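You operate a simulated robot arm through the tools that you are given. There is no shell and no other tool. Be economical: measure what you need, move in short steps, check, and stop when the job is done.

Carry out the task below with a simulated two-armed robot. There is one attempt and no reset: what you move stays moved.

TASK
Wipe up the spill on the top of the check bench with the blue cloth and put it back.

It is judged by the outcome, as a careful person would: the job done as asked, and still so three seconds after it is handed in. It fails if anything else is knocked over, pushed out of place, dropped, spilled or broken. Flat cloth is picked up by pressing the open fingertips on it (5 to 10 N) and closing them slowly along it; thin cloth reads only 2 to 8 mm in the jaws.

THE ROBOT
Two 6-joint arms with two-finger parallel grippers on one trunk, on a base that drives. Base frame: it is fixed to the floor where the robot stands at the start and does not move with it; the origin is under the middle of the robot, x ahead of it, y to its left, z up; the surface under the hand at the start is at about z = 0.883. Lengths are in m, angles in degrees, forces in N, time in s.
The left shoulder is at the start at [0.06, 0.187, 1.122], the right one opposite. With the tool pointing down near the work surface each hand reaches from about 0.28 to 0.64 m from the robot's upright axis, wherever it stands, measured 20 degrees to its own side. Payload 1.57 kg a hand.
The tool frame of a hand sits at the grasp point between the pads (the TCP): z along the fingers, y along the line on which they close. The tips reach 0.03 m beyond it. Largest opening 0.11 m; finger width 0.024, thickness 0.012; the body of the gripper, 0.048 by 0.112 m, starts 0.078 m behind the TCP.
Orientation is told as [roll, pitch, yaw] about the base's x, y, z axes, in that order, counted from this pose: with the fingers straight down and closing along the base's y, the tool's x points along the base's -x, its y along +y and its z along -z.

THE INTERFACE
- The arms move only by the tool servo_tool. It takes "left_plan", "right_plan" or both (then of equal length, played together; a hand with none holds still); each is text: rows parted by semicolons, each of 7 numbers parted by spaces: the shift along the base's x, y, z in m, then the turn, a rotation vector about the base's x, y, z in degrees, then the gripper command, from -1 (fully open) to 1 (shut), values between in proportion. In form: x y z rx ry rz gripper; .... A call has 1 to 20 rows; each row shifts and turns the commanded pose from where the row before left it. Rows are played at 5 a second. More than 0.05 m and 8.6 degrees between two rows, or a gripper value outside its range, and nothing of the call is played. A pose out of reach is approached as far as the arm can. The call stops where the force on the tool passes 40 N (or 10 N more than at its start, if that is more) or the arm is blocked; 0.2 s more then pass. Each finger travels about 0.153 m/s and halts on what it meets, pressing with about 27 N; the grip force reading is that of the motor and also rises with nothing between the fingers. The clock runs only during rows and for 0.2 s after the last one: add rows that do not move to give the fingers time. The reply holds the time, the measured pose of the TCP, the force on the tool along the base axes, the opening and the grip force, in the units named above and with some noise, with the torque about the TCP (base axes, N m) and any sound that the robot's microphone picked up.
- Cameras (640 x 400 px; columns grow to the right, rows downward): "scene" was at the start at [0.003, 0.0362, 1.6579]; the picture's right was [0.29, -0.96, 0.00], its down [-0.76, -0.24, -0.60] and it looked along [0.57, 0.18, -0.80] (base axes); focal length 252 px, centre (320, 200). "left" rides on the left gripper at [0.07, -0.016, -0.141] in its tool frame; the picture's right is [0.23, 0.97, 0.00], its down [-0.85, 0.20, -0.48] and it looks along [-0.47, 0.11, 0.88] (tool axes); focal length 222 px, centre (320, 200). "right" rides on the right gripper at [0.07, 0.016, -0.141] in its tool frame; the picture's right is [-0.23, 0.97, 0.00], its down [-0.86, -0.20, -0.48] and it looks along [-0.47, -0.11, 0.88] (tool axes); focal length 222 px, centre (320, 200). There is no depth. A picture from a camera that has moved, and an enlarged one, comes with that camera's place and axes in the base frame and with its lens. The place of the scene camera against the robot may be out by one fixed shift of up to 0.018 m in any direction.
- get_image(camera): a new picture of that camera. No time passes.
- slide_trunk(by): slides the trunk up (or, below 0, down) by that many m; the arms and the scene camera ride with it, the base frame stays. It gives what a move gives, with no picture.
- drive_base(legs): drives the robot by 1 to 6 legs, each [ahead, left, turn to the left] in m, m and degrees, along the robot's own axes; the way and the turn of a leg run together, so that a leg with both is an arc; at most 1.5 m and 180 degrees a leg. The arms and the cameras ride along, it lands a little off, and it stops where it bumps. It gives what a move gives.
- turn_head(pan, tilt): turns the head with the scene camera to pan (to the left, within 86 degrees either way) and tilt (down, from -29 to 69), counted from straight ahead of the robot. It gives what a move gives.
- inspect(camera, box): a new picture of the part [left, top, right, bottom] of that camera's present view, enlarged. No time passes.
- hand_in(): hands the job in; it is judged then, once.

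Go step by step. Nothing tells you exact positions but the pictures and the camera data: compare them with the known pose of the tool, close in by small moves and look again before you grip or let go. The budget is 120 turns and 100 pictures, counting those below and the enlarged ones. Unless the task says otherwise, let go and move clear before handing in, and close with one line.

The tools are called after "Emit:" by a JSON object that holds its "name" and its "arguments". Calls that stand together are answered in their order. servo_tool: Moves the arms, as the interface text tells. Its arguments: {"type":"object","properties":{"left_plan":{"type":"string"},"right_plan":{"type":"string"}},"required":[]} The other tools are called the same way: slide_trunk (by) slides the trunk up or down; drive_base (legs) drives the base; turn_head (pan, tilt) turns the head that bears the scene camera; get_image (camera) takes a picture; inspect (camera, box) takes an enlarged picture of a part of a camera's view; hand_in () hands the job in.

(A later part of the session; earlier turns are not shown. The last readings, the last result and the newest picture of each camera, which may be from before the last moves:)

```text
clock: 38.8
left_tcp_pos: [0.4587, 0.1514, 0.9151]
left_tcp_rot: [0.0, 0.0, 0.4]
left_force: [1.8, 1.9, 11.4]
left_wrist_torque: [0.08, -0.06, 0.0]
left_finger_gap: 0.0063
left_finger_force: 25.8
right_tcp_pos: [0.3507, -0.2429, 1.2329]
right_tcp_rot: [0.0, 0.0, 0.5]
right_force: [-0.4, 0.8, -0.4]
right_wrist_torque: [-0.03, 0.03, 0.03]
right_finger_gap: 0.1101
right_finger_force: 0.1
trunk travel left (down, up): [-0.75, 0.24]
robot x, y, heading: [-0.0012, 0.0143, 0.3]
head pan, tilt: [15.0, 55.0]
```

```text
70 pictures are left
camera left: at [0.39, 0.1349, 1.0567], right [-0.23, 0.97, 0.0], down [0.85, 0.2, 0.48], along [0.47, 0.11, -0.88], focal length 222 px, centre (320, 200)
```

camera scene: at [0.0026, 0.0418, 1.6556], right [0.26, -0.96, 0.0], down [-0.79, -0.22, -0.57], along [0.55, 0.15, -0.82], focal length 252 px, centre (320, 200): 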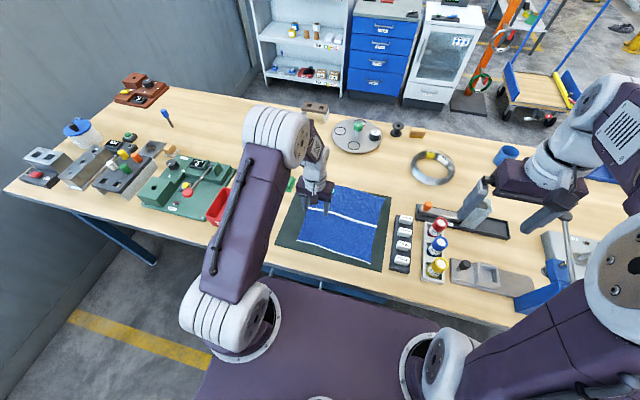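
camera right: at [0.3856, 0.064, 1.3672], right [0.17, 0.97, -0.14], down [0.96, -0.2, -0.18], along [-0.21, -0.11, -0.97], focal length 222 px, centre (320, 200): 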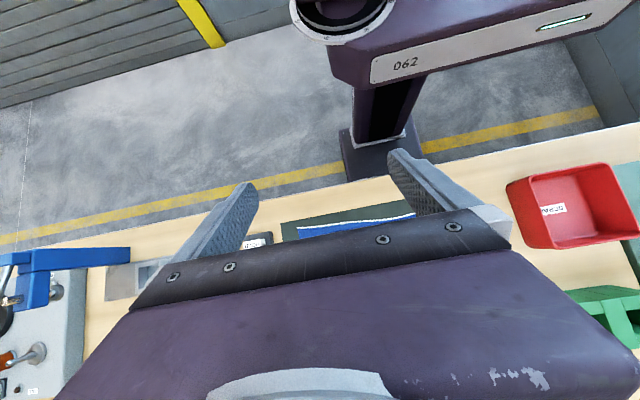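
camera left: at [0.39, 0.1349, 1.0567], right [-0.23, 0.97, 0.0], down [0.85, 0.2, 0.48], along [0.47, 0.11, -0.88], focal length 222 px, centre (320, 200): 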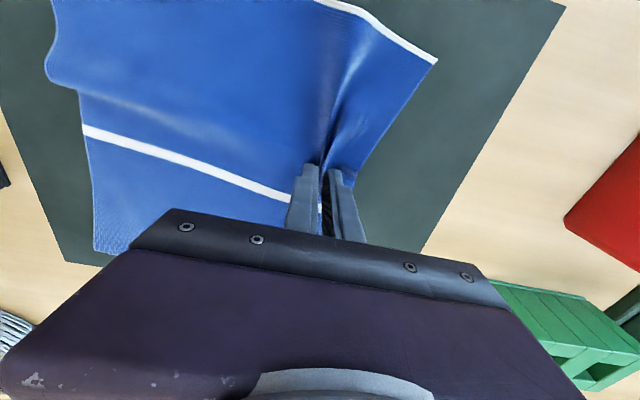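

The gap reads 6.3 mm with cloth folded between the fingers. I lift straight up and check.

Emit:
{"name": "servo_tool", "arguments": {"left_plan": "0 0 0.01 0 0 0 1; 0 0 0.02 0 0 0 1; 0 0 0.03 0 0 0 1; 0 0 0.04 0 0 0 1; 0 0 0.04 0 0 0 1; 0 0 0.04 0 0 0 1; 0 0 0.04 0 0 0 1; 0 0 0.04 0 0 0 1; 0 0 0.04 0 0 0 1; 0 0 0.02 0 0 0 1; 0 0 0 0 0 0 1; 0 0 0 0 0 0 1"}}

Emit:
{"name": "get_image", "arguments": {"camera": "scene"}}

Emit:
{"name": "get_image", "arguments": {"camera": "left"}}

```text
clock: 41.4
left_tcp_pos: [0.4589, 0.1518, 1.2362]
left_tcp_rot: [0.1, 0.1, 0.2]
left_force: [-0.3, 0.3, -0.2]
left_wrist_torque: [0.0, -0.01, -0.02]
left_finger_gap: 0.0028
left_finger_force: 24.2
right_tcp_pos: [0.3528, -0.2431, 1.2313]
right_tcp_rot: [-0.1, 0.0, 0.4]
right_force: [-0.2, -0.2, 0.1]
right_wrist_torque: [0.01, -0.01, 0.04]
right_finger_gap: 0.1098
right_finger_force: 0.1
trunk travel left (down, up): [-0.75, 0.24]
robot x, y, heading: [-0.0042, 0.0119, 0.6]
head pan, tilt: [15.0, 55.0]
```

```text
69 pictures are left
camera scene: at [0.0026, 0.0417, 1.6556], right [0.26, -0.96, 0.0], down [-0.79, -0.22, -0.57], along [0.55, 0.15, -0.82], focal length 252 px, centre (320, 200)
```

scene: 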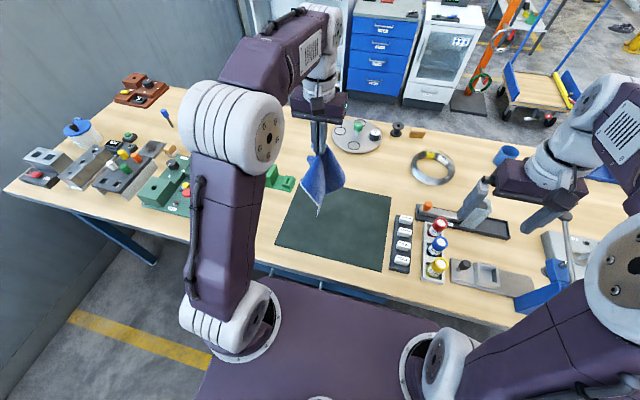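

```text
68 pictures are left
camera left: at [0.3899, 0.1357, 1.3767], right [-0.23, 0.97, 0.0], down [0.85, 0.2, 0.48], along [0.47, 0.11, -0.88], focal length 222 px, centre (320, 200)
```

left: 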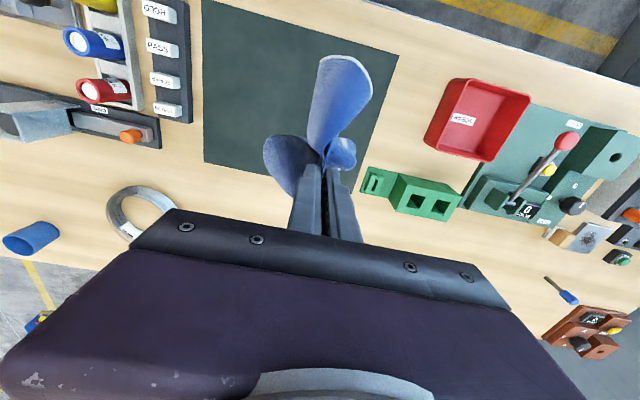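

The cloth hangs securely from the left hand. I lift a bit more, move forward, then drive left 0.38 m.

Emit:
{"name": "servo_tool", "arguments": {"left_plan": "0.02 0 0.02 0 0 0 1; 0.03 0 0.02 0 0 0 1; 0.03 0 0 0 0 0 1; 0 0 0 0 0 0 1"}}

Emit:
{"name": "drive_base", "arguments": {"legs": [[0, 0.38, 0]]}}

Emit:
{"name": "drive_base", "arguments": {"legs": [[0.04, 0, 0]]}}

Emit:
{"name": "get_image", "arguments": {"camera": "scene"}}

```text
clock: 42.4
left_tcp_pos: [0.5171, 0.1543, 1.2636]
left_tcp_rot: [0.0, -0.1, 0.3]
left_force: [0.1, -0.2, -0.1]
left_wrist_torque: [0.01, -0.03, -0.01]
left_finger_gap: 0.0029
left_finger_force: 24.3
left hand out of reach, approached as far as the arm can: row 3
right_tcp_pos: [0.3505, -0.2428, 1.2319]
right_tcp_rot: [0.1, -0.1, 0.4]
right_force: [0.3, 0.6, -0.4]
right_wrist_torque: [0.01, -0.05, -0.01]
right_finger_gap: 0.1099
right_finger_force: 0.0
trunk travel left (down, up): [-0.75, 0.24]
robot x, y, heading: [0.0058, 0.0023, 0.3]
head pan, tilt: [15.0, 55.0]
```

```text
clock: 44.7
left_tcp_pos: [0.5167, 0.521, 1.2637]
left_tcp_rot: [-0.1, 0.0, 0.1]
left_force: [0.6, -0.5, 0.0]
left_wrist_torque: [0.02, 0.03, -0.02]
left_finger_gap: 0.0032
left_finger_force: 24.3
right_tcp_pos: [0.3507, 0.1243, 1.2313]
right_tcp_rot: [0.0, 0.0, 0.0]
right_force: [-0.1, -0.9, -0.2]
right_wrist_torque: [0.0, -0.03, 0.02]
right_finger_gap: 0.11
right_finger_force: 0.0
trunk travel left (down, up): [-0.75, 0.24]
robot x, y, heading: [-0.0007, 0.3797, 0.1]
head pan, tilt: [15.0, 55.0]
```

```text
clock: 45.6
left_tcp_pos: [0.5492, 0.5225, 1.2675]
left_tcp_rot: [0.0, -0.3, 0.0]
left_force: [-0.5, 0.3, 0.0]
left_wrist_torque: [-0.02, -0.05, 0.0]
left_finger_gap: 0.0028
left_finger_force: 24.4
right_tcp_pos: [0.3823, 0.1264, 1.2355]
right_tcp_rot: [0.0, -0.3, 0.1]
right_force: [-1.0, -0.4, 0.5]
right_wrist_torque: [0.01, -0.06, 0.0]
right_finger_gap: 0.1098
right_finger_force: 0.0
trunk travel left (down, up): [-0.75, 0.24]
robot x, y, heading: [0.0375, 0.3808, 0.2]
head pan, tilt: [15.0, 55.0]
```

```text
67 pictures are left
camera scene: at [0.0316, 0.4128, 1.6556], right [0.26, -0.97, 0.0], down [-0.79, -0.21, -0.58], along [0.56, 0.15, -0.82], focal length 252 px, centre (320, 200)
```

scene: 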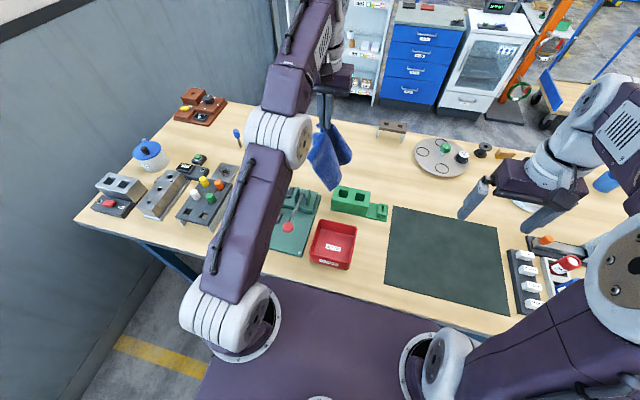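

The pitch shifted slightly by −0.3° after the drive, perhaps just sway. I re-read the pose before going further.

Emit:
{"name": "servo_tool", "arguments": {"left_plan": "0 0 0 0 0 0 1; 0 0 0 0 0 0 1; 0 0 0 0 0 0 1"}}

```text
clock: 46.4
left_tcp_pos: [0.5578, 0.522, 1.2638]
left_tcp_rot: [0.0, 0.0, 0.0]
left_force: [-0.1, 0.4, -1.4]
left_wrist_torque: [-0.02, 0.04, -0.01]
left_finger_gap: 0.0031
left_finger_force: 24.0
right_tcp_pos: [0.3905, 0.1258, 1.2316]
right_tcp_rot: [0.0, 0.2, 0.0]
right_force: [-0.9, -0.6, 0.6]
right_wrist_torque: [0.0, 0.06, 0.01]
right_finger_gap: 0.1099
right_finger_force: 0.1
trunk travel left (down, up): [-0.75, 0.24]
robot x, y, heading: [0.0367, 0.3784, 0.1]
head pan, tilt: [15.0, 55.0]
```

It was only sway. I continue ahead in short legs.

Emit:
{"name": "drive_base", "arguments": {"legs": [[0.05, 0, 0]]}}

Emit:
{"name": "drive_base", "arguments": {"legs": [[0.04, 0, 0]]}}

Emit:
{"name": "turn_head", "arguments": {"pan": 0, "tilt": 69}}

Emit:
{"name": "get_image", "arguments": {"camera": "scene"}}

```text
clock: 47.3
left_tcp_pos: [0.5984, 0.5222, 1.2674]
left_tcp_rot: [-0.1, -0.4, 0.1]
left_force: [-1.4, 0.4, 0.8]
left_wrist_torque: [-0.01, -0.09, 0.0]
left_finger_gap: 0.0031
left_finger_force: 23.7
right_tcp_pos: [0.4321, 0.126, 1.2344]
right_tcp_rot: [0.0, -0.4, 0.1]
right_force: [-1.0, 0.0, -0.2]
right_wrist_torque: [0.03, -0.04, 0.01]
right_finger_gap: 0.1103
right_finger_force: 0.0
trunk travel left (down, up): [-0.75, 0.24]
robot x, y, heading: [0.0908, 0.3785, 0.0]
head pan, tilt: [15.0, 55.0]
```

```text
clock: 48.2
left_tcp_pos: [0.6389, 0.5227, 1.2664]
left_tcp_rot: [0.0, -0.4, 0.0]
left_force: [-0.3, -0.9, 0.4]
left_wrist_torque: [0.0, -0.03, 0.0]
left_finger_gap: 0.003
left_finger_force: 24.3
right_tcp_pos: [0.4723, 0.1259, 1.2354]
right_tcp_rot: [0.0, -0.4, 0.0]
right_force: [-0.6, -0.2, 0.3]
right_wrist_torque: [0.03, -0.03, 0.03]
right_finger_gap: 0.1103
right_finger_force: 0.1
trunk travel left (down, up): [-0.75, 0.24]
robot x, y, heading: [0.1269, 0.3817, -0.1]
head pan, tilt: [15.0, 55.0]
```

```text
clock: 49.0
left_tcp_pos: [0.6457, 0.5222, 1.2635]
left_tcp_rot: [0.0, -0.1, 0.0]
left_force: [-0.2, -0.4, -1.1]
left_wrist_torque: [0.01, 0.0, -0.03]
left_finger_gap: 0.0029
left_finger_force: 23.6
right_tcp_pos: [0.4783, 0.1246, 1.2326]
right_tcp_rot: [0.1, -0.1, -0.1]
right_force: [-0.4, -0.7, 0.5]
right_wrist_torque: [-0.02, 0.01, 0.02]
right_finger_gap: 0.1098
right_finger_force: 0.0
trunk travel left (down, up): [-0.75, 0.24]
robot x, y, heading: [0.1271, 0.3821, 0.1]
head pan, tilt: [0.0, 68.8]
```

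```text
66 pictures are left
camera scene: at [0.1169, 0.394, 1.6402], right [0.0, -1.0, 0.0], down [-0.93, 0.0, -0.36], along [0.36, 0.0, -0.93], focal length 252 px, centre (320, 200)
```

scene: 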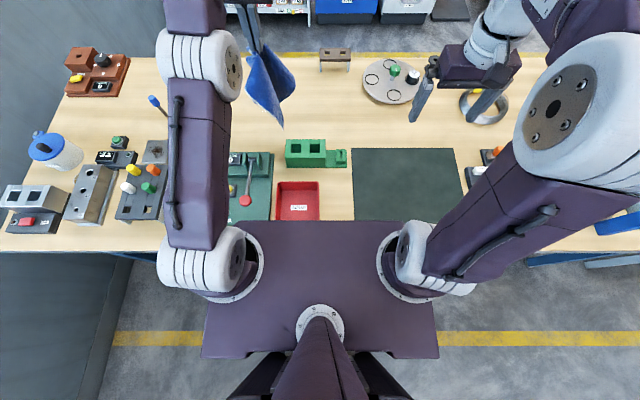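

The deck rides above the bench with clear space to the bin, and the column is well behind the edge. I go 4 cm further, then bring the left hand over the area right of the puddle with a mild forward tilt.

Emit:
{"name": "drive_base", "arguments": {"legs": [[0.04, 0, 0]]}}

Emit:
{"name": "turn_head", "arguments": {"pan": 15, "tilt": 55}}

Emit:
{"name": "get_image", "arguments": {"camera": "scene"}}

Emit:
{"name": "get_image", "arguments": {"camera": "left"}}

```text
clock: 49.9
left_tcp_pos: [0.6777, 0.5208, 1.2677]
left_tcp_rot: [0.1, -0.5, 0.0]
left_force: [-0.3, -0.1, 0.0]
left_wrist_torque: [-0.03, -0.08, -0.05]
left_finger_gap: 0.0028
left_finger_force: 24.4
right_tcp_pos: [0.51, 0.126, 1.2354]
right_tcp_rot: [0.0, -0.4, 0.0]
right_force: [-0.3, 0.1, 0.8]
right_wrist_torque: [-0.02, -0.08, -0.01]
right_finger_gap: 0.1102
right_finger_force: 0.2
trunk travel left (down, up): [-0.75, 0.24]
robot x, y, heading: [0.1621, 0.3811, 0.1]
head pan, tilt: [0.0, 68.8]
```

```text
clock: 50.6
left_tcp_pos: [0.6859, 0.5217, 1.2639]
left_tcp_rot: [0.0, 0.0, 0.1]
left_force: [1.1, 0.6, -1.0]
left_wrist_torque: [0.0, 0.04, -0.02]
left_finger_gap: 0.0029
left_finger_force: 23.8
right_tcp_pos: [0.5175, 0.1257, 1.2334]
right_tcp_rot: [0.0, 0.0, 0.0]
right_force: [0.2, -0.3, 0.3]
right_wrist_torque: [0.02, 0.01, -0.02]
right_finger_gap: 0.1099
right_finger_force: 0.1
trunk travel left (down, up): [-0.75, 0.24]
robot x, y, heading: [0.1692, 0.3786, -0.2]
head pan, tilt: [15.0, 55.0]
```

```text
65 pictures are left
camera scene: at [0.1708, 0.4127, 1.6555], right [0.26, -0.97, 0.0], down [-0.79, -0.21, -0.57], along [0.55, 0.15, -0.82], focal length 252 px, centre (320, 200)
```

scene: 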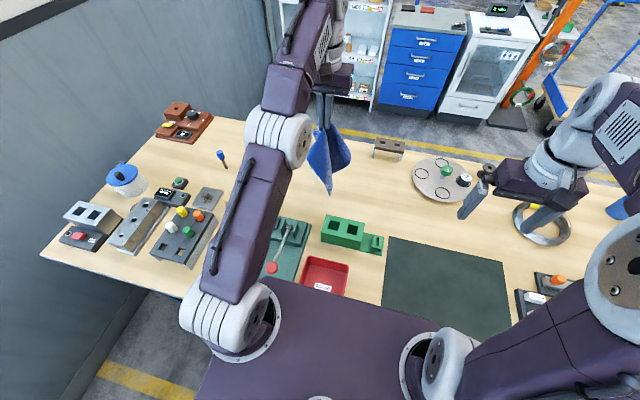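

```text
64 pictures are left
camera left: at [0.6167, 0.5056, 1.4054], right [-0.23, 0.97, 0.0], down [0.85, 0.2, 0.48], along [0.47, 0.11, -0.88], focal length 222 px, centre (320, 200)
```

left: 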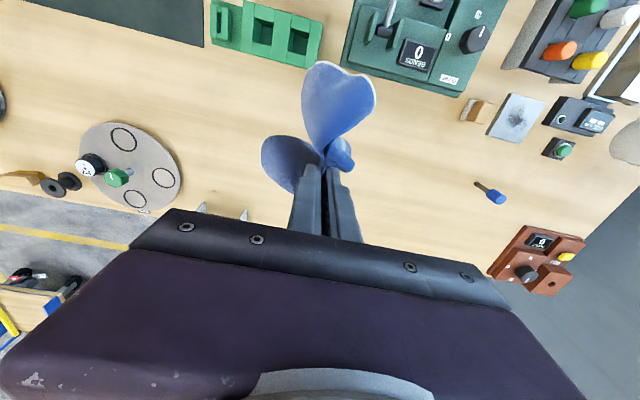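

The robot is now at x 0.169. I move the hand right and forward, clear of the puddle, to see it and fix its outline.

Emit:
{"name": "servo_tool", "arguments": {"left_plan": "0.02 -0.04 -0.01 0 0 0 1; 0.02 -0.04 -0.01 0 0 0 1; 0.02 -0.04 -0.01 0 0 0 1; 0.02 -0.02 -0.01 0 0 0 1; 0 0 0 0 0 0 1; 0 0 0 0 0 0 1"}}

Emit:
{"name": "inspect", "arguments": {"camera": "scene", "box": [240, 130, 400, 230]}}

Emit:
{"name": "get_image", "arguments": {"camera": "left"}}

```text
clock: 52.0
left_tcp_pos: [0.6863, 0.4066, 1.2072]
left_tcp_rot: [0.1, -0.2, -0.1]
left_force: [0.1, -0.2, 0.9]
left_wrist_torque: [-0.02, -0.02, -0.04]
left_finger_gap: 0.0032
left_finger_force: 24.1
left hand out of reach, approached as far as the arm can: row 1, 2, 3, 4
right_tcp_pos: [0.5164, 0.1244, 1.2327]
right_tcp_rot: [0.0, -0.1, 0.0]
right_force: [0.5, 0.6, -0.5]
right_wrist_torque: [0.02, -0.01, 0.0]
right_finger_gap: 0.11
right_finger_force: 0.0
trunk travel left (down, up): [-0.75, 0.24]
robot x, y, heading: [0.1656, 0.3797, -0.1]
head pan, tilt: [15.0, 55.0]
```

```text
4.00 times, centred on (320, 180) of scene
camera zoom: at [0.1683, 0.4124, 1.6556], right [0.26, -0.97, 0.0], down [-0.79, -0.21, -0.57], along [0.55, 0.15, -0.82], focal length 1008 px, centre (320, 280)
```

zoom: 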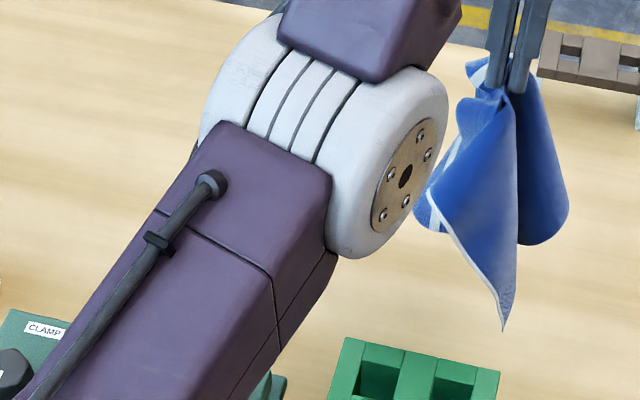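

```text
62 pictures are left
camera left: at [0.6184, 0.3903, 1.348], right [-0.23, 0.97, 0.0], down [0.85, 0.2, 0.48], along [0.47, 0.11, -0.88], focal length 222 px, centre (320, 200)
```

left: 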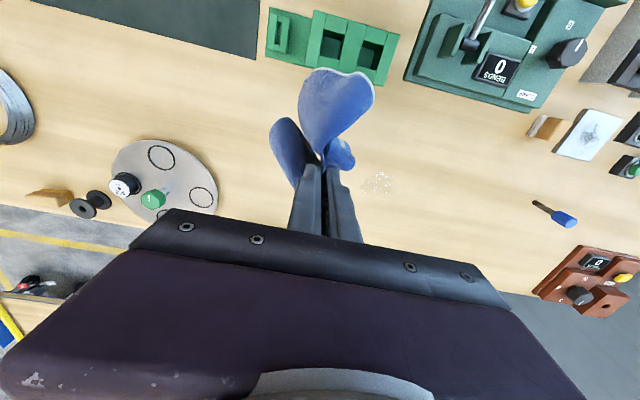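

The left camera shows the puddle at about [0.793, 0.567], agreeing with the earlier fix. I enlarge it for the outline.

Emit:
{"name": "inspect", "arguments": {"camera": "left", "box": [340, 155, 420, 205]}}

```text
8.00 times, centred on (380, 180) of left
camera zoom: at [0.6184, 0.3903, 1.348], right [-0.23, 0.97, 0.0], down [0.85, 0.2, 0.48], along [0.47, 0.11, -0.88], focal length 1777 px, centre (-160, 360)
```

zoom: 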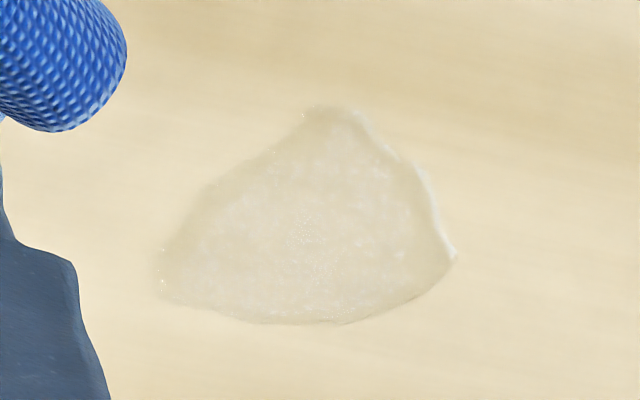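

Puddle outline: x 0.755–0.826, y 0.53–0.615. I tilt the hand 32° forward and come down to the right of it so that the cloth trails when I sweep left.

Emit:
{"name": "servo_tool", "arguments": {"left_plan": "0 -0.005 0 0 -8 0 1; 0 -0.005 -0.01 0 -8 0 1; 0 0 -0.02 0 -8 0 1; 0 0 -0.02 0 -8 0 1; 0 0 -0.03 0 0 0 1; 0 0 -0.03 0 0 0 1; 0 0 -0.03 0 0 0 1; 0 0 0 0 0 0 1; 0 0 0 0 0 0 1"}}

Emit:
{"name": "get_image", "arguments": {"camera": "scene"}}

```text
clock: 54.0
left_tcp_pos: [0.6873, 0.4064, 1.2065]
left_tcp_rot: [0.0, -0.2, 0.0]
left_force: [0.7, -0.2, -0.7]
left_wrist_torque: [0.0, -0.02, -0.04]
left_finger_gap: 0.0028
left_finger_force: 24.2
left hand out of reach, approached as far as the arm can: row 1, 2, 3, 4, 5, 6, 7
right_tcp_pos: [0.5157, 0.1254, 1.2335]
right_tcp_rot: [0.1, 0.0, 0.1]
right_force: [0.0, -0.2, -0.3]
right_wrist_torque: [0.03, 0.0, -0.03]
right_finger_gap: 0.1099
right_finger_force: 0.1
trunk travel left (down, up): [-0.75, 0.24]
robot x, y, heading: [0.1681, 0.3833, -0.0]
head pan, tilt: [15.0, 55.0]
```

```text
60 pictures are left
camera scene: at [0.1689, 0.4127, 1.6556], right [0.26, -0.97, 0.0], down [-0.79, -0.21, -0.57], along [0.55, 0.15, -0.82], focal length 252 px, centre (320, 200)
```

scene: 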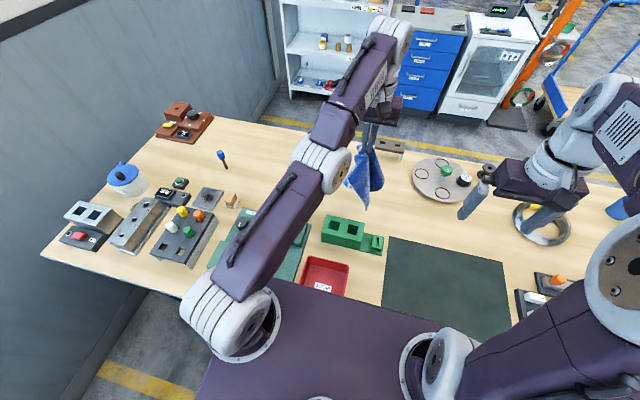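

The arm got stuck at the edge of its reach. I first draw back and go down, then tilt.

Emit:
{"name": "servo_tool", "arguments": {"left_plan": "-0.03 0.01 -0.01 0 0 0 1; -0.02 0.01 -0.02 0 0 0 1; 0 0 0 0 -8 0 1; 0 0 0 0 -8 0 1; 0 0 0 0 -8 0 1; 0 0 0 0 -8 0 1; 0.03 0 -0.01 0 0 0 1; 0.03 0 -0.02 0 0 0 1; 0.03 0 -0.02 0 0 0 1; 0.01 0 -0.02 0 0 0 1; 0 0 0 0 0 0 1"}}

```text
clock: 56.4
left_tcp_pos: [0.7245, 0.4222, 1.1355]
left_tcp_rot: [0.0, -0.1, 0.0]
left_force: [-0.2, 0.6, 0.7]
left_wrist_torque: [-0.01, 0.0, -0.02]
left_finger_gap: 0.003
left_finger_force: 24.6
left hand out of reach, approached as far as the arm can: row 1, 2, 3, 4, 5, 6, 7, 8, 9, 10
right_tcp_pos: [0.5154, 0.1255, 1.2328]
right_tcp_rot: [0.0, -0.1, 0.0]
right_force: [-0.4, 0.0, 0.8]
right_wrist_torque: [-0.02, -0.03, 0.02]
right_finger_gap: 0.1098
right_finger_force: 0.1
trunk travel left (down, up): [-0.75, 0.24]
robot x, y, heading: [0.1685, 0.3789, 0.1]
head pan, tilt: [15.0, 55.0]
```

I test with one small row to learn what commanded pose is in effect.

Emit:
{"name": "servo_tool", "arguments": {"left_plan": "-0.02 0.02 0 0 0 0 1; 0 0 0 0 0 0 1; 0 0 0 0 0 0 1"}}

Emit:
{"name": "get_image", "arguments": {"camera": "scene"}}

```text
clock: 57.2
left_tcp_pos: [0.7072, 0.4424, 1.1364]
left_tcp_rot: [-0.1, -0.2, 0.0]
left_force: [-0.6, -0.9, 0.9]
left_wrist_torque: [-0.01, -0.02, 0.0]
left_finger_gap: 0.003
left_finger_force: 24.7
right_tcp_pos: [0.5176, 0.125, 1.2328]
right_tcp_rot: [0.1, 0.0, 0.0]
right_force: [-0.1, 0.4, -0.1]
right_wrist_torque: [-0.02, 0.0, -0.01]
right_finger_gap: 0.11
right_finger_force: 0.1
trunk travel left (down, up): [-0.75, 0.24]
robot x, y, heading: [0.1676, 0.381, 0.1]
head pan, tilt: [15.0, 55.0]
```

```text
59 pictures are left
camera scene: at [0.1698, 0.4123, 1.6555], right [0.26, -0.97, 0.0], down [-0.79, -0.21, -0.57], along [0.55, 0.15, -0.82], focal length 252 px, centre (320, 200)
```

scene: 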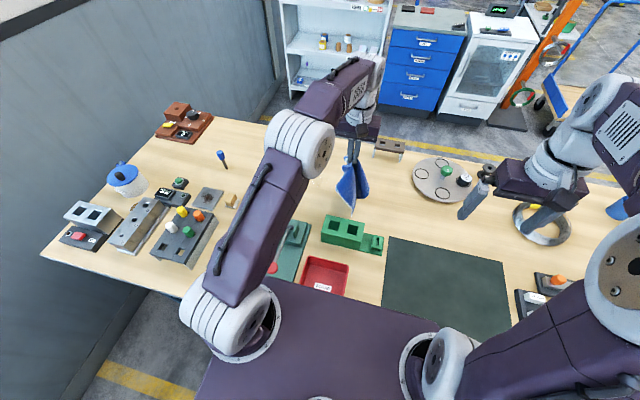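

The command now tracks the hand. I go lower upright and then tilt step by step.

Emit:
{"name": "servo_tool", "arguments": {"left_plan": "0 0 -0.03 0 0 0 1; 0 0 -0.03 0 0 0 1; 0 0 0 0 -6 0 1; 0 0 0 0 -6 0 1; 0 0 0 0 -6 0 1; 0 0 0 0 0 0 1"}}

```text
clock: 58.6
left_tcp_pos: [0.7058, 0.4416, 1.0756]
left_tcp_rot: [0.0, -18.1, 0.0]
left_force: [-0.9, -0.2, -0.1]
left_wrist_torque: [-0.03, 0.03, -0.02]
left_finger_gap: 0.0027
left_finger_force: 24.2
right_tcp_pos: [0.5166, 0.1264, 1.2323]
right_tcp_rot: [0.0, 0.1, 0.1]
right_force: [0.1, 0.3, 0.5]
right_wrist_torque: [-0.01, 0.01, 0.0]
right_finger_gap: 0.1101
right_finger_force: 0.1
trunk travel left (down, up): [-0.75, 0.24]
robot x, y, heading: [0.1655, 0.3787, -0.2]
head pan, tilt: [15.0, 55.0]
```

Tilting works now. I continue: tilt to −28°, forward and down at y about 0.44.

Emit:
{"name": "servo_tool", "arguments": {"left_plan": "0.01 0 0 0 -5 0 1; 0.01 0 0 0 -5 0 1; 0.015 0 -0.02 0 0 0 1; 0.015 0 -0.03 0 0 0 1; 0.01 0 -0.03 0 0 0 1; 0 0 -0.02 0 0 0 1; 0 0 -0.02 0 0 0 1; 0 0 0 0 0 0 1"}}

Emit:
{"name": "get_image", "arguments": {"camera": "left"}}

Emit:
{"name": "inspect", "arguments": {"camera": "scene", "box": [260, 110, 420, 210]}}

```text
clock: 60.4
left_tcp_pos: [0.7636, 0.4435, 0.9543]
left_tcp_rot: [0.0, -28.1, -0.1]
left_force: [0.1, -0.8, -0.5]
left_wrist_torque: [0.0, 0.02, -0.04]
left_finger_gap: 0.003
left_finger_force: 24.3
right_tcp_pos: [0.5164, 0.1262, 1.2339]
right_tcp_rot: [0.1, 0.0, 0.0]
right_force: [-0.2, -0.6, -0.5]
right_wrist_torque: [-0.01, 0.0, -0.02]
right_finger_gap: 0.11
right_finger_force: 0.1
trunk travel left (down, up): [-0.75, 0.24]
robot x, y, heading: [0.1682, 0.3817, 0.3]
head pan, tilt: [15.0, 55.0]
```

```text
58 pictures are left
camera left: at [0.6367, 0.4268, 1.0463], right [-0.2, 0.97, -0.11], down [0.53, 0.2, 0.83], along [0.83, 0.11, -0.55], focal length 222 px, centre (320, 200)
```

left: 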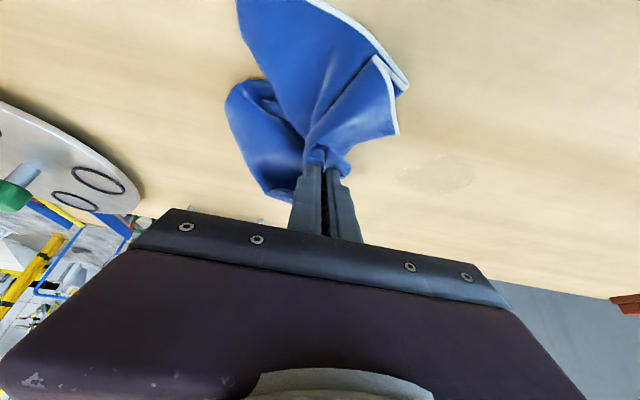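

```text
4.00 times, centred on (340, 160) of scene
camera zoom: at [0.1686, 0.4127, 1.6556], right [0.26, -0.97, 0.0], down [-0.79, -0.21, -0.57], along [0.55, 0.15, -0.82], focal length 1008 px, centre (240, 360)
```

zoom: 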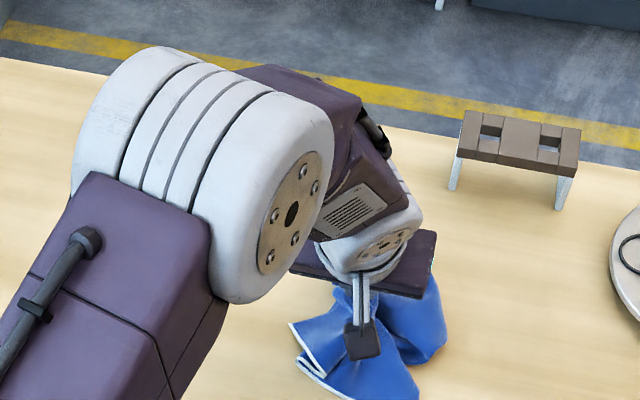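

Puddle confirmed at about [0.79, 0.573], just left of the cloth. I lower to near contact and edge left.

Emit:
{"name": "servo_tool", "arguments": {"left_plan": "0 0.02 -0.01 0 0 0 1; 0 0.02 -0.01 0 0 0 1; 0 0 -0.008 0 0 0 1; 0 0 0 0 0 0 1"}}

```text
clock: 61.4
left_tcp_pos: [0.7668, 0.4814, 0.9261]
left_tcp_rot: [0.0, -28.2, 0.0]
left_force: [0.0, -0.1, 0.5]
left_wrist_torque: [0.03, 0.0, -0.01]
left_finger_gap: 0.0029
left_finger_force: 24.2
right_tcp_pos: [0.5165, 0.1255, 1.2334]
right_tcp_rot: [0.0, 0.0, 0.0]
right_force: [-0.2, -0.4, -0.7]
right_wrist_torque: [0.04, 0.0, -0.02]
right_finger_gap: 0.11
right_finger_force: 0.1
trunk travel left (down, up): [-0.75, 0.24]
robot x, y, heading: [0.1661, 0.377, -0.2]
head pan, tilt: [15.0, 55.0]
```

Emit:
{"name": "servo_tool", "arguments": {"left_plan": "0 0 -0.003 0 0 0 1; 0 0 -0.002 0 0 0 1; 0 0 -0.002 0 0 0 1; 0 0 0 0 0 0 1"}}

```text
clock: 62.4
left_tcp_pos: [0.7657, 0.4808, 0.9206]
left_tcp_rot: [0.0, -28.2, 0.0]
left_force: [0.1, 0.1, 0.5]
left_wrist_torque: [0.0, 0.01, -0.03]
left_finger_gap: 0.0031
left_finger_force: 24.2
right_tcp_pos: [0.5174, 0.1256, 1.2324]
right_tcp_rot: [0.1, 0.0, 0.0]
right_force: [-0.4, -0.6, -0.2]
right_wrist_torque: [0.0, 0.0, 0.0]
right_finger_gap: 0.1101
right_finger_force: 0.0
trunk travel left (down, up): [-0.75, 0.24]
robot x, y, heading: [0.165, 0.3797, -0.0]
head pan, tilt: [15.0, 55.0]
```

Emit:
{"name": "servo_tool", "arguments": {"left_plan": "0 0 -0.002 0 0 0 1; 0 0 -0.001 0 0 0 1; 0 0 -0.001 0 0 0 1; 0 0 0 0 0 0 1"}}

```text
clock: 63.4
left_tcp_pos: [0.7668, 0.4822, 0.916]
left_tcp_rot: [0.0, -28.2, 0.0]
left_force: [-0.1, -0.3, 4.2]
left_wrist_torque: [0.0, -0.05, -0.02]
left_finger_gap: 0.0027
left_finger_force: 23.9
right_tcp_pos: [0.5144, 0.1258, 1.2332]
right_tcp_rot: [-0.1, -0.1, 0.1]
right_force: [-0.3, 0.8, 0.4]
right_wrist_torque: [-0.02, -0.02, 0.0]
right_finger_gap: 0.1099
right_finger_force: 0.1
trunk travel left (down, up): [-0.75, 0.24]
robot x, y, heading: [0.1642, 0.3812, 0.1]
head pan, tilt: [15.0, 55.0]
```

Contact at 4 N. I press 1 mm more and make the first stroke left across the puddle.

Emit:
{"name": "servo_tool", "arguments": {"left_plan": "0 0 -0.001 0 0 0 1; 0 0.02 0 0 0 0 1; 0 0.02 0 0 0 0 1; 0 0.02 0 0 0 0 1; 0 0.02 0 0 0 0 1; 0 0.02 0 0 0 0 1; 0 0.02 0 0 0 0 1; 0 0.02 0 0 0 0 1; 0 0 0 0 0 0 1"}}

Emit:
{"name": "get_image", "arguments": {"camera": "left"}}

```text
clock: 65.4
left_tcp_pos: [0.7667, 0.6208, 0.9163]
left_tcp_rot: [0.1, -28.2, 0.0]
left_force: [-0.3, -2.5, 8.2]
left_wrist_torque: [-0.06, 0.0, -0.01]
left_finger_gap: 0.0033
left_finger_force: 24.7
right_tcp_pos: [0.5161, 0.1242, 1.2329]
right_tcp_rot: [0.1, -0.1, 0.0]
right_force: [0.6, 0.2, -0.4]
right_wrist_torque: [0.02, 0.02, -0.01]
right_finger_gap: 0.1099
right_finger_force: 0.1
trunk travel left (down, up): [-0.75, 0.24]
robot x, y, heading: [0.1676, 0.3806, -0.0]
head pan, tilt: [15.0, 55.0]
```

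```text
56 pictures are left
camera left: at [0.6388, 0.605, 1.0067], right [-0.2, 0.97, -0.11], down [0.53, 0.2, 0.83], along [0.83, 0.11, -0.55], focal length 222 px, centre (320, 200)
```

left: 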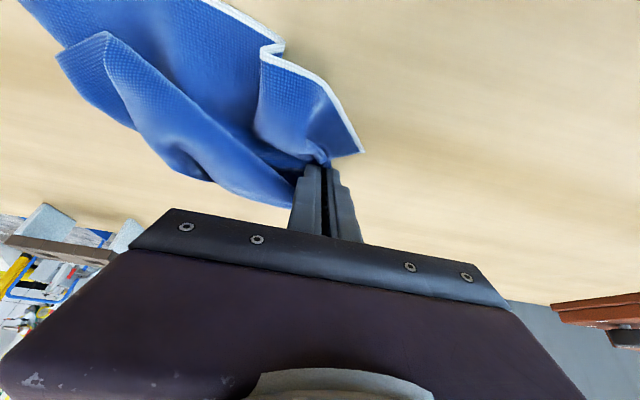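

Force 8 N and the cloth trails well. I continue with strokes at x steps of 1.5 cm outward.

Emit:
{"name": "servo_tool", "arguments": {"left_plan": "0.015 0 0 0 0 0 1; 0 -0.025 0 0 0 0 1; 0 -0.025 0 0 0 0 1; 0 -0.025 0 0 0 0 1; 0 -0.025 0 0 0 0 1; 0.015 0 0 0 0 0 1; 0 0.025 0 0 0 0 1; 0 0.025 0 0 0 0 1; 0 0.025 0 0 0 0 1; 0 0.025 0 0 0 0 1; 0.015 0 0 0 0 0 1; 0 -0.025 0 0 0 0 1; 0 -0.025 0 0 0 0 1; 0 -0.025 0 0 0 0 1; 0 -0.025 0 0 0 0 1; 0 0 0 0 0 0 1"}}

Emit:
{"name": "get_image", "arguments": {"camera": "left"}}

```text
clock: 68.8
left_tcp_pos: [0.8107, 0.5233, 0.9161]
left_tcp_rot: [-0.1, -28.2, 0.0]
left_force: [-0.5, -0.2, 4.9]
left_wrist_torque: [-0.01, -0.01, 0.0]
left_finger_gap: 0.0026
left_finger_force: 24.2
right_tcp_pos: [0.5173, 0.1268, 1.2325]
right_tcp_rot: [0.0, 0.0, -0.1]
right_force: [1.2, 0.7, 0.4]
right_wrist_torque: [-0.02, -0.01, 0.05]
right_finger_gap: 0.1097
right_finger_force: 0.0
trunk travel left (down, up): [-0.75, 0.24]
robot x, y, heading: [0.1654, 0.379, 0.1]
head pan, tilt: [15.0, 55.0]
```

```text
55 pictures are left
camera left: at [0.6825, 0.5068, 1.0066], right [-0.2, 0.97, -0.11], down [0.53, 0.2, 0.83], along [0.83, 0.11, -0.55], focal length 222 px, centre (320, 200)
```

left: 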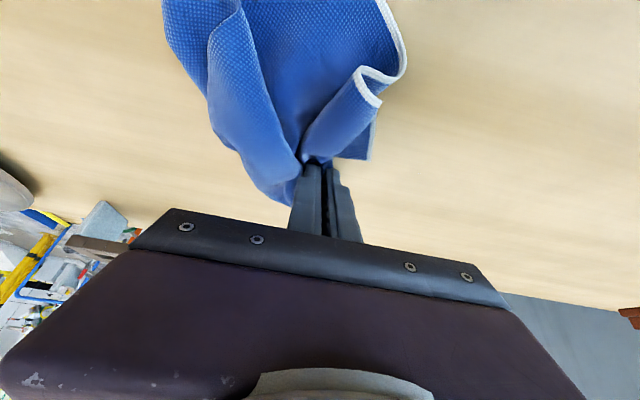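

The swept area looks clean. I add an outer stroke, then strokes back inwards to the near edge.

Emit:
{"name": "servo_tool", "arguments": {"left_plan": "0.012 0 -0.0005 0 0 0 1; 0 0.03 0 0 0 0 1; 0 0.03 0 0 0 0 1; 0 0.04 0 0 0 0 1; -0.03 0 0 0 0 0 1; -0.03 0 0 0 0 0 1; 0 -0.035 0 0 0 0 1; 0 -0.035 0 0 0 0 1; 0 -0.035 0 0 0 0 1; -0.014 0 0 0 0 0 1; 0 0.035 0 0 0 0 1; 0 0.035 0 0 0 0 1; 0 0.035 0 0 0 0 1; -0.01 0 0 0 0 0 1; 0 -0.035 0 0 0 0 1; 0 -0.035 0 0 0 0 1; 0 -0.035 0 0 0 0 1; 0 0 0 0 0 0 1"}}

Emit:
{"name": "servo_tool", "arguments": {"left_plan": "0 0 0.01 0 0 0 1; 0 -0.03 0.03 0 0 0 1; 0 -0.03 0.03 0 0 0 1; 0 -0.02 0.03 0 0 0 1; -0.01 0 0.04 0 4 0 1; -0.02 0 0.04 0 8 0 1; -0.01 0 0.04 0 8 0 1; 0 0 0 0 8 0 1; 0 0 0 0 0 0 1"}}

Emit:
{"name": "get_image", "arguments": {"camera": "left"}}

Emit:
{"name": "get_image", "arguments": {"camera": "scene"}}

```text
clock: 72.6
left_tcp_pos: [0.7492, 0.5599, 0.9149]
left_tcp_rot: [-0.3, -27.7, 0.1]
left_force: [0.6, 4.5, 11.2]
left_wrist_torque: [0.13, -0.09, 0.03]
left_finger_gap: 0.0029
left_finger_force: 23.9
left hand out of reach, approached as far as the arm can: row 8, 9, 10, 11, 14, 16, 17
right_tcp_pos: [0.5164, 0.1255, 1.2337]
right_tcp_rot: [0.1, -0.1, 0.0]
right_force: [0.1, 0.0, 0.7]
right_wrist_torque: [0.03, -0.02, 0.0]
right_finger_gap: 0.1098
right_finger_force: 0.0
trunk travel left (down, up): [-0.75, 0.24]
robot x, y, heading: [0.1639, 0.3808, 0.0]
head pan, tilt: [15.0, 55.0]
```

```text
clock: 74.6
left_tcp_pos: [0.711, 0.4812, 1.134]
left_tcp_rot: [0.0, -0.1, 0.0]
left_force: [0.2, 0.1, 0.2]
left_wrist_torque: [0.02, -0.01, -0.02]
left_finger_gap: 0.0027
left_finger_force: 24.2
right_tcp_pos: [0.5158, 0.1252, 1.2321]
right_tcp_rot: [0.0, -0.2, 0.0]
right_force: [-0.5, -0.9, -0.1]
right_wrist_torque: [0.0, 0.0, 0.01]
right_finger_gap: 0.1099
right_finger_force: 0.1
trunk travel left (down, up): [-0.75, 0.24]
robot x, y, heading: [0.1636, 0.3773, 0.1]
head pan, tilt: [15.0, 55.0]
```

```text
54 pictures are left
camera left: at [0.6411, 0.4649, 1.2745], right [-0.23, 0.97, 0.0], down [0.85, 0.2, 0.48], along [0.47, 0.11, -0.88], focal length 222 px, centre (320, 200)
```

left: 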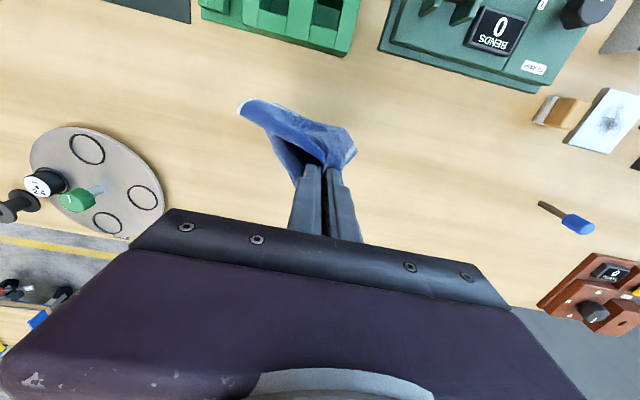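

```text
53 pictures are left
camera scene: at [0.168, 0.4127, 1.6556], right [0.26, -0.97, 0.0], down [-0.79, -0.21, -0.57], along [0.55, 0.15, -0.82], focal length 252 px, centre (320, 200)
```

scene: 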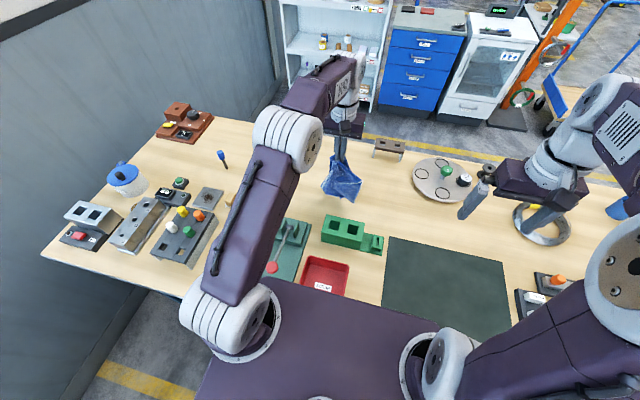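

The hand is still in front of the wiped patch; I move it right and enlarge the spot.

Emit:
{"name": "servo_tool", "arguments": {"left_plan": "-0.01 -0.03 0.03 0 0 0 1; -0.01 -0.03 0.02 0 0 0 1; -0.01 -0.03 0 0 0 0 1; 0 0 0 0 0 0 1; 0 0 0 0 0 0 1"}}

Emit:
{"name": "inspect", "arguments": {"camera": "left", "box": [330, 130, 458, 210]}}

Emit:
{"name": "inspect", "arguments": {"camera": "left", "box": [160, 60, 480, 260]}}

```text
clock: 75.8
left_tcp_pos: [0.6784, 0.3894, 1.1843]
left_tcp_rot: [0.0, -0.2, 0.0]
left_force: [-0.2, 0.0, -0.5]
left_wrist_torque: [-0.04, -0.03, -0.02]
left_finger_gap: 0.0028
left_finger_force: 23.4
right_tcp_pos: [0.5164, 0.1253, 1.2348]
right_tcp_rot: [0.1, 0.0, 0.0]
right_force: [0.0, 0.8, 0.8]
right_wrist_torque: [0.04, 0.01, 0.0]
right_finger_gap: 0.1102
right_finger_force: 0.2
trunk travel left (down, up): [-0.75, 0.24]
robot x, y, heading: [0.1641, 0.3771, 0.1]
head pan, tilt: [15.0, 55.0]
```

```text
5.00 times, centred on (394, 170) of left
camera zoom: at [0.6097, 0.3733, 1.3244], right [-0.23, 0.97, 0.0], down [0.85, 0.2, 0.48], along [0.47, 0.11, -0.88], focal length 1111 px, centre (-50, 350)
```

zoom: 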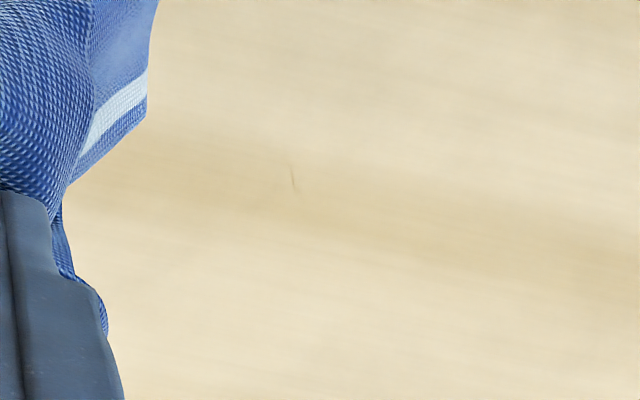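

```text
2.00 times, centred on (320, 160) of left
camera zoom: at [0.6097, 0.3733, 1.3244], right [-0.23, 0.97, 0.0], down [0.85, 0.2, 0.48], along [0.47, 0.11, -0.88], focal length 444 px, centre (320, 280)
```

zoom: 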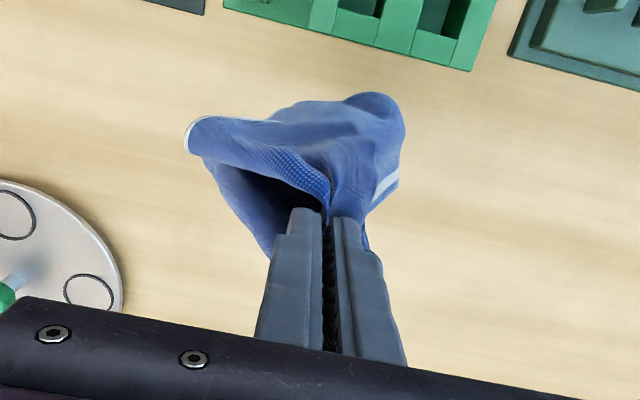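

The patch looks clean apart from one tiny tick; I enlarge it to tell residue from wood grain.

Emit:
{"name": "inspect", "arguments": {"camera": "left", "box": [372, 150, 412, 175]}}

Emit:
{"name": "inspect", "arguments": {"camera": "left", "box": [360, 170, 424, 210]}}

```text
16.00 times, centred on (392, 162) of left
camera zoom: at [0.6097, 0.3733, 1.3244], right [-0.23, 0.97, 0.0], down [0.85, 0.2, 0.48], along [0.47, 0.11, -0.88], focal length 3554 px, centre (-832, 800)
```

zoom: 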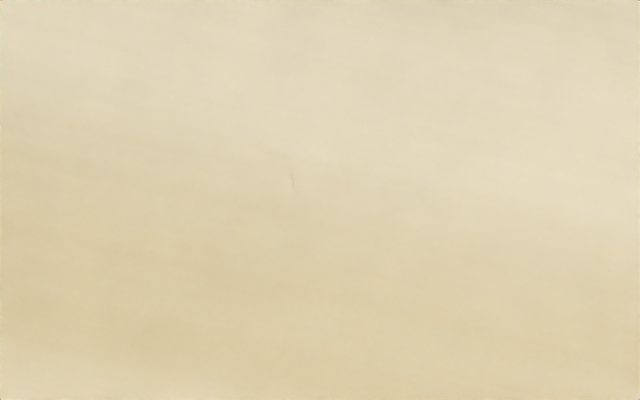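

```text
10.00 times, centred on (392, 190) of left
camera zoom: at [0.6097, 0.3733, 1.3244], right [-0.23, 0.97, 0.0], down [0.85, 0.2, 0.48], along [0.47, 0.11, -0.88], focal length 2221 px, centre (-400, 300)
```

zoom: 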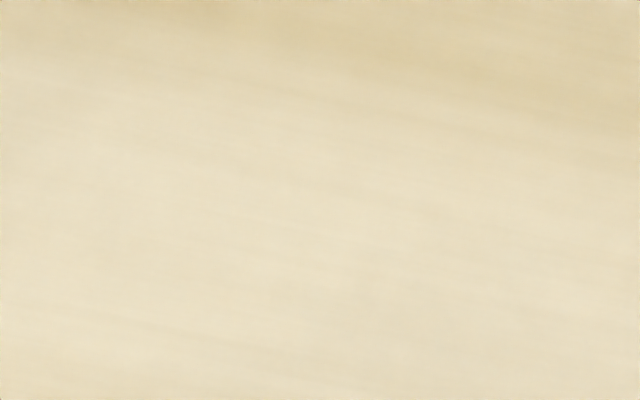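

The patch is clean. Now I lift the hand and drive back out, then right, to return to the mat.

Emit:
{"name": "servo_tool", "arguments": {"left_plan": "-0.03 0 0.03 0 0 0 1; -0.03 0 0.03 0 0 0 1; -0.03 0 0.02 0 0 0 1; 0 0 0 0 0 0 1; 0 0 0 0 0 0 1"}}

Emit:
{"name": "drive_base", "arguments": {"legs": [[-0.17, 0, 0]]}}

Emit:
{"name": "get_image", "arguments": {"camera": "scene"}}

```text
clock: 77.0
left_tcp_pos: [0.5886, 0.3893, 1.2633]
left_tcp_rot: [0.0, -0.1, -0.1]
left_force: [-0.1, 0.7, -1.2]
left_wrist_torque: [-0.04, 0.02, -0.05]
left_finger_gap: 0.0029
left_finger_force: 24.5
right_tcp_pos: [0.5179, 0.1241, 1.2332]
right_tcp_rot: [0.0, -0.1, 0.0]
right_force: [0.2, -0.3, 0.0]
right_wrist_torque: [0.03, 0.02, -0.01]
right_finger_gap: 0.1101
right_finger_force: 0.1
trunk travel left (down, up): [-0.75, 0.24]
robot x, y, heading: [0.1645, 0.3754, 0.1]
head pan, tilt: [15.0, 55.0]
```

```text
clock: 78.5
left_tcp_pos: [0.4185, 0.3896, 1.2626]
left_tcp_rot: [0.0, 0.1, 0.0]
left_force: [-0.4, -0.2, 0.1]
left_wrist_torque: [0.01, 0.02, 0.0]
left_finger_gap: 0.0029
left_finger_force: 24.6
right_tcp_pos: [0.3484, 0.126, 1.2321]
right_tcp_rot: [0.0, 0.1, 0.1]
right_force: [0.4, 0.4, 0.7]
right_wrist_torque: [0.01, 0.02, 0.0]
right_finger_gap: 0.1098
right_finger_force: 0.0
trunk travel left (down, up): [-0.75, 0.24]
robot x, y, heading: [-0.0044, 0.3777, -0.1]
head pan, tilt: [15.0, 55.0]
```

```text
48 pictures are left
camera scene: at [0.0011, 0.4125, 1.6555], right [0.26, -0.97, 0.0], down [-0.79, -0.21, -0.57], along [0.55, 0.15, -0.82], focal length 252 px, centre (320, 200)
```

scene: 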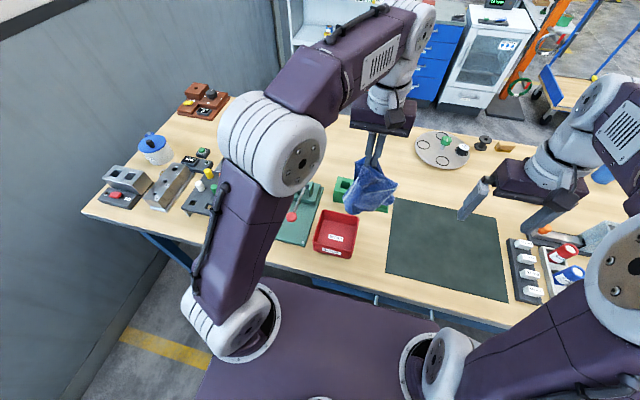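

Now drive right 0.37 so the left hand is over the mat's right half.

Emit:
{"name": "drive_base", "arguments": {"legs": [[0, -0.37, 0]]}}

Emit:
{"name": "get_image", "arguments": {"camera": "scene"}}

Emit:
{"name": "get_image", "arguments": {"camera": "left"}}

```text
clock: 80.9
left_tcp_pos: [0.4191, 0.022, 1.2646]
left_tcp_rot: [-0.1, -0.2, 0.6]
left_force: [0.1, 0.9, -0.2]
left_wrist_torque: [-0.02, 0.01, 0.01]
left_finger_gap: 0.0027
left_finger_force: 24.2
right_tcp_pos: [0.3504, -0.2447, 1.2336]
right_tcp_rot: [-0.1, 0.0, 0.6]
right_force: [-0.9, 0.6, -0.5]
right_wrist_torque: [0.0, -0.02, 0.02]
right_finger_gap: 0.1099
right_finger_force: 0.2
trunk travel left (down, up): [-0.75, 0.24]
robot x, y, heading: [0.0005, 0.0058, 0.6]
head pan, tilt: [15.0, 55.0]
```

```text
47 pictures are left
camera scene: at [-0.0006, 0.04, 1.6555], right [0.27, -0.96, 0.0], down [-0.79, -0.22, -0.57], along [0.55, 0.15, -0.82], focal length 252 px, centre (320, 200)
```

scene: 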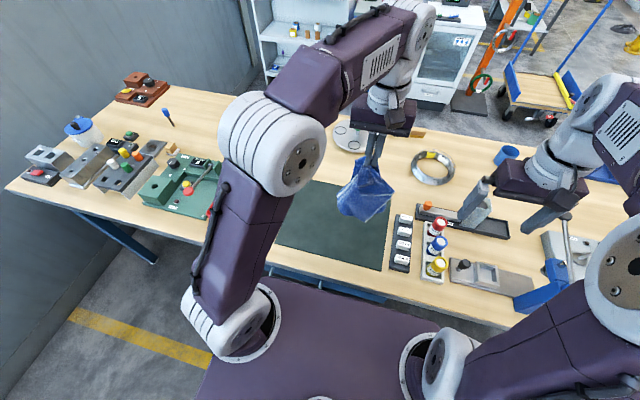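

```text
46 pictures are left
camera left: at [0.3499, 0.0042, 1.4046], right [-0.24, 0.97, 0.0], down [0.85, 0.21, 0.48], along [0.47, 0.11, -0.88], focal length 222 px, centre (320, 200)
```

left: 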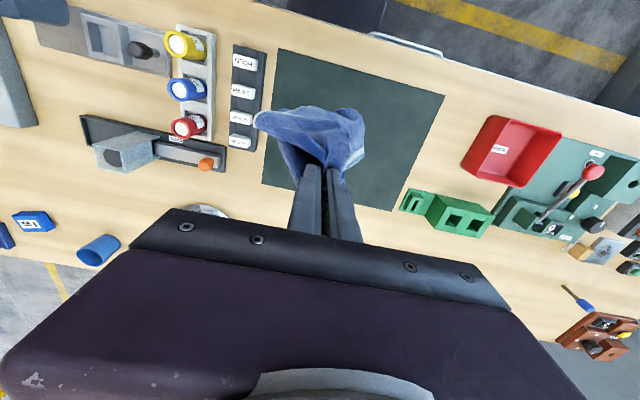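

The cloth hangs bunched. I lower it on the mat's right half and drag left so it spreads out behind the hand.

Emit:
{"name": "servo_tool", "arguments": {"left_plan": "0.02 0 -0.04 0 0 0 1; 0.02 0 -0.04 0 0 0 1; 0 0 -0.05 0 0 0 1; 0 0 -0.05 0 0 0 1; 0 0 -0.04 0 0 0 1; 0 0.01 -0.03 0 0 0 1; 0 0.02 -0.03 0 0 0 1; 0 0.02 -0.03 0 0 0 1; 0 0.02 -0.02 0 0 0 1; 0 0.02 -0.01 0 0 0 1; 0 0.02 0 0 0 0 1; 0 0.02 0 0 0 0 1; 0 0.02 0 0 0 0 1; 0 0 0 0 0 0 1"}}

Emit:
{"name": "get_image", "arguments": {"camera": "scene"}}

Emit:
{"name": "get_image", "arguments": {"camera": "left"}}

```text
clock: 83.9
left_tcp_pos: [0.4601, 0.1713, 0.9232]
left_tcp_rot: [0.1, -0.1, 0.7]
left_force: [-0.6, -0.2, 0.0]
left_wrist_torque: [-0.04, -0.01, -0.03]
left_finger_gap: 0.0028
left_finger_force: 24.4
right_tcp_pos: [0.3499, -0.2464, 1.2337]
right_tcp_rot: [0.1, -0.1, 0.6]
right_force: [0.1, -0.4, -0.3]
right_wrist_torque: [0.0, 0.01, 0.03]
right_finger_gap: 0.1102
right_finger_force: 0.1
trunk travel left (down, up): [-0.75, 0.24]
robot x, y, heading: [0.0012, 0.0056, 0.5]
head pan, tilt: [15.0, 55.0]
```

```text
45 pictures are left
camera scene: at [-0.0006, 0.0379, 1.6556], right [0.27, -0.96, 0.0], down [-0.79, -0.22, -0.57], along [0.55, 0.15, -0.82], focal length 252 px, centre (320, 200)
```

scene: 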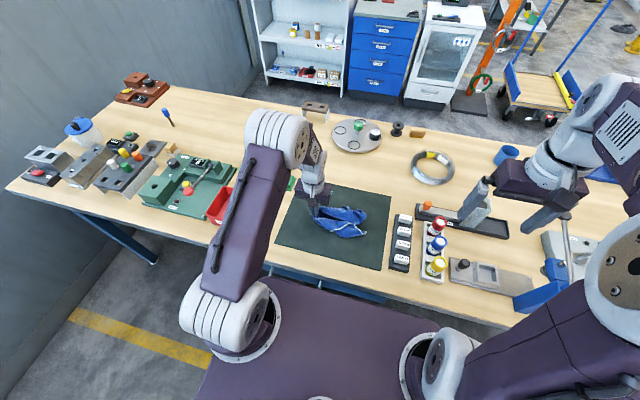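

```text
44 pictures are left
camera left: at [0.3898, 0.1533, 1.065], right [-0.24, 0.97, 0.0], down [0.85, 0.21, 0.48], along [0.47, 0.11, -0.88], focal length 222 px, centre (320, 200)
```

left: 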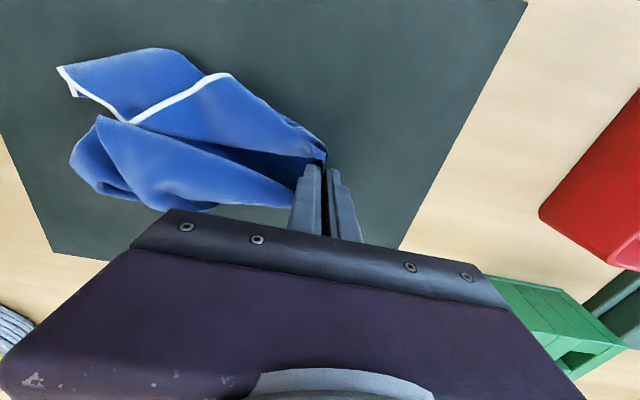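

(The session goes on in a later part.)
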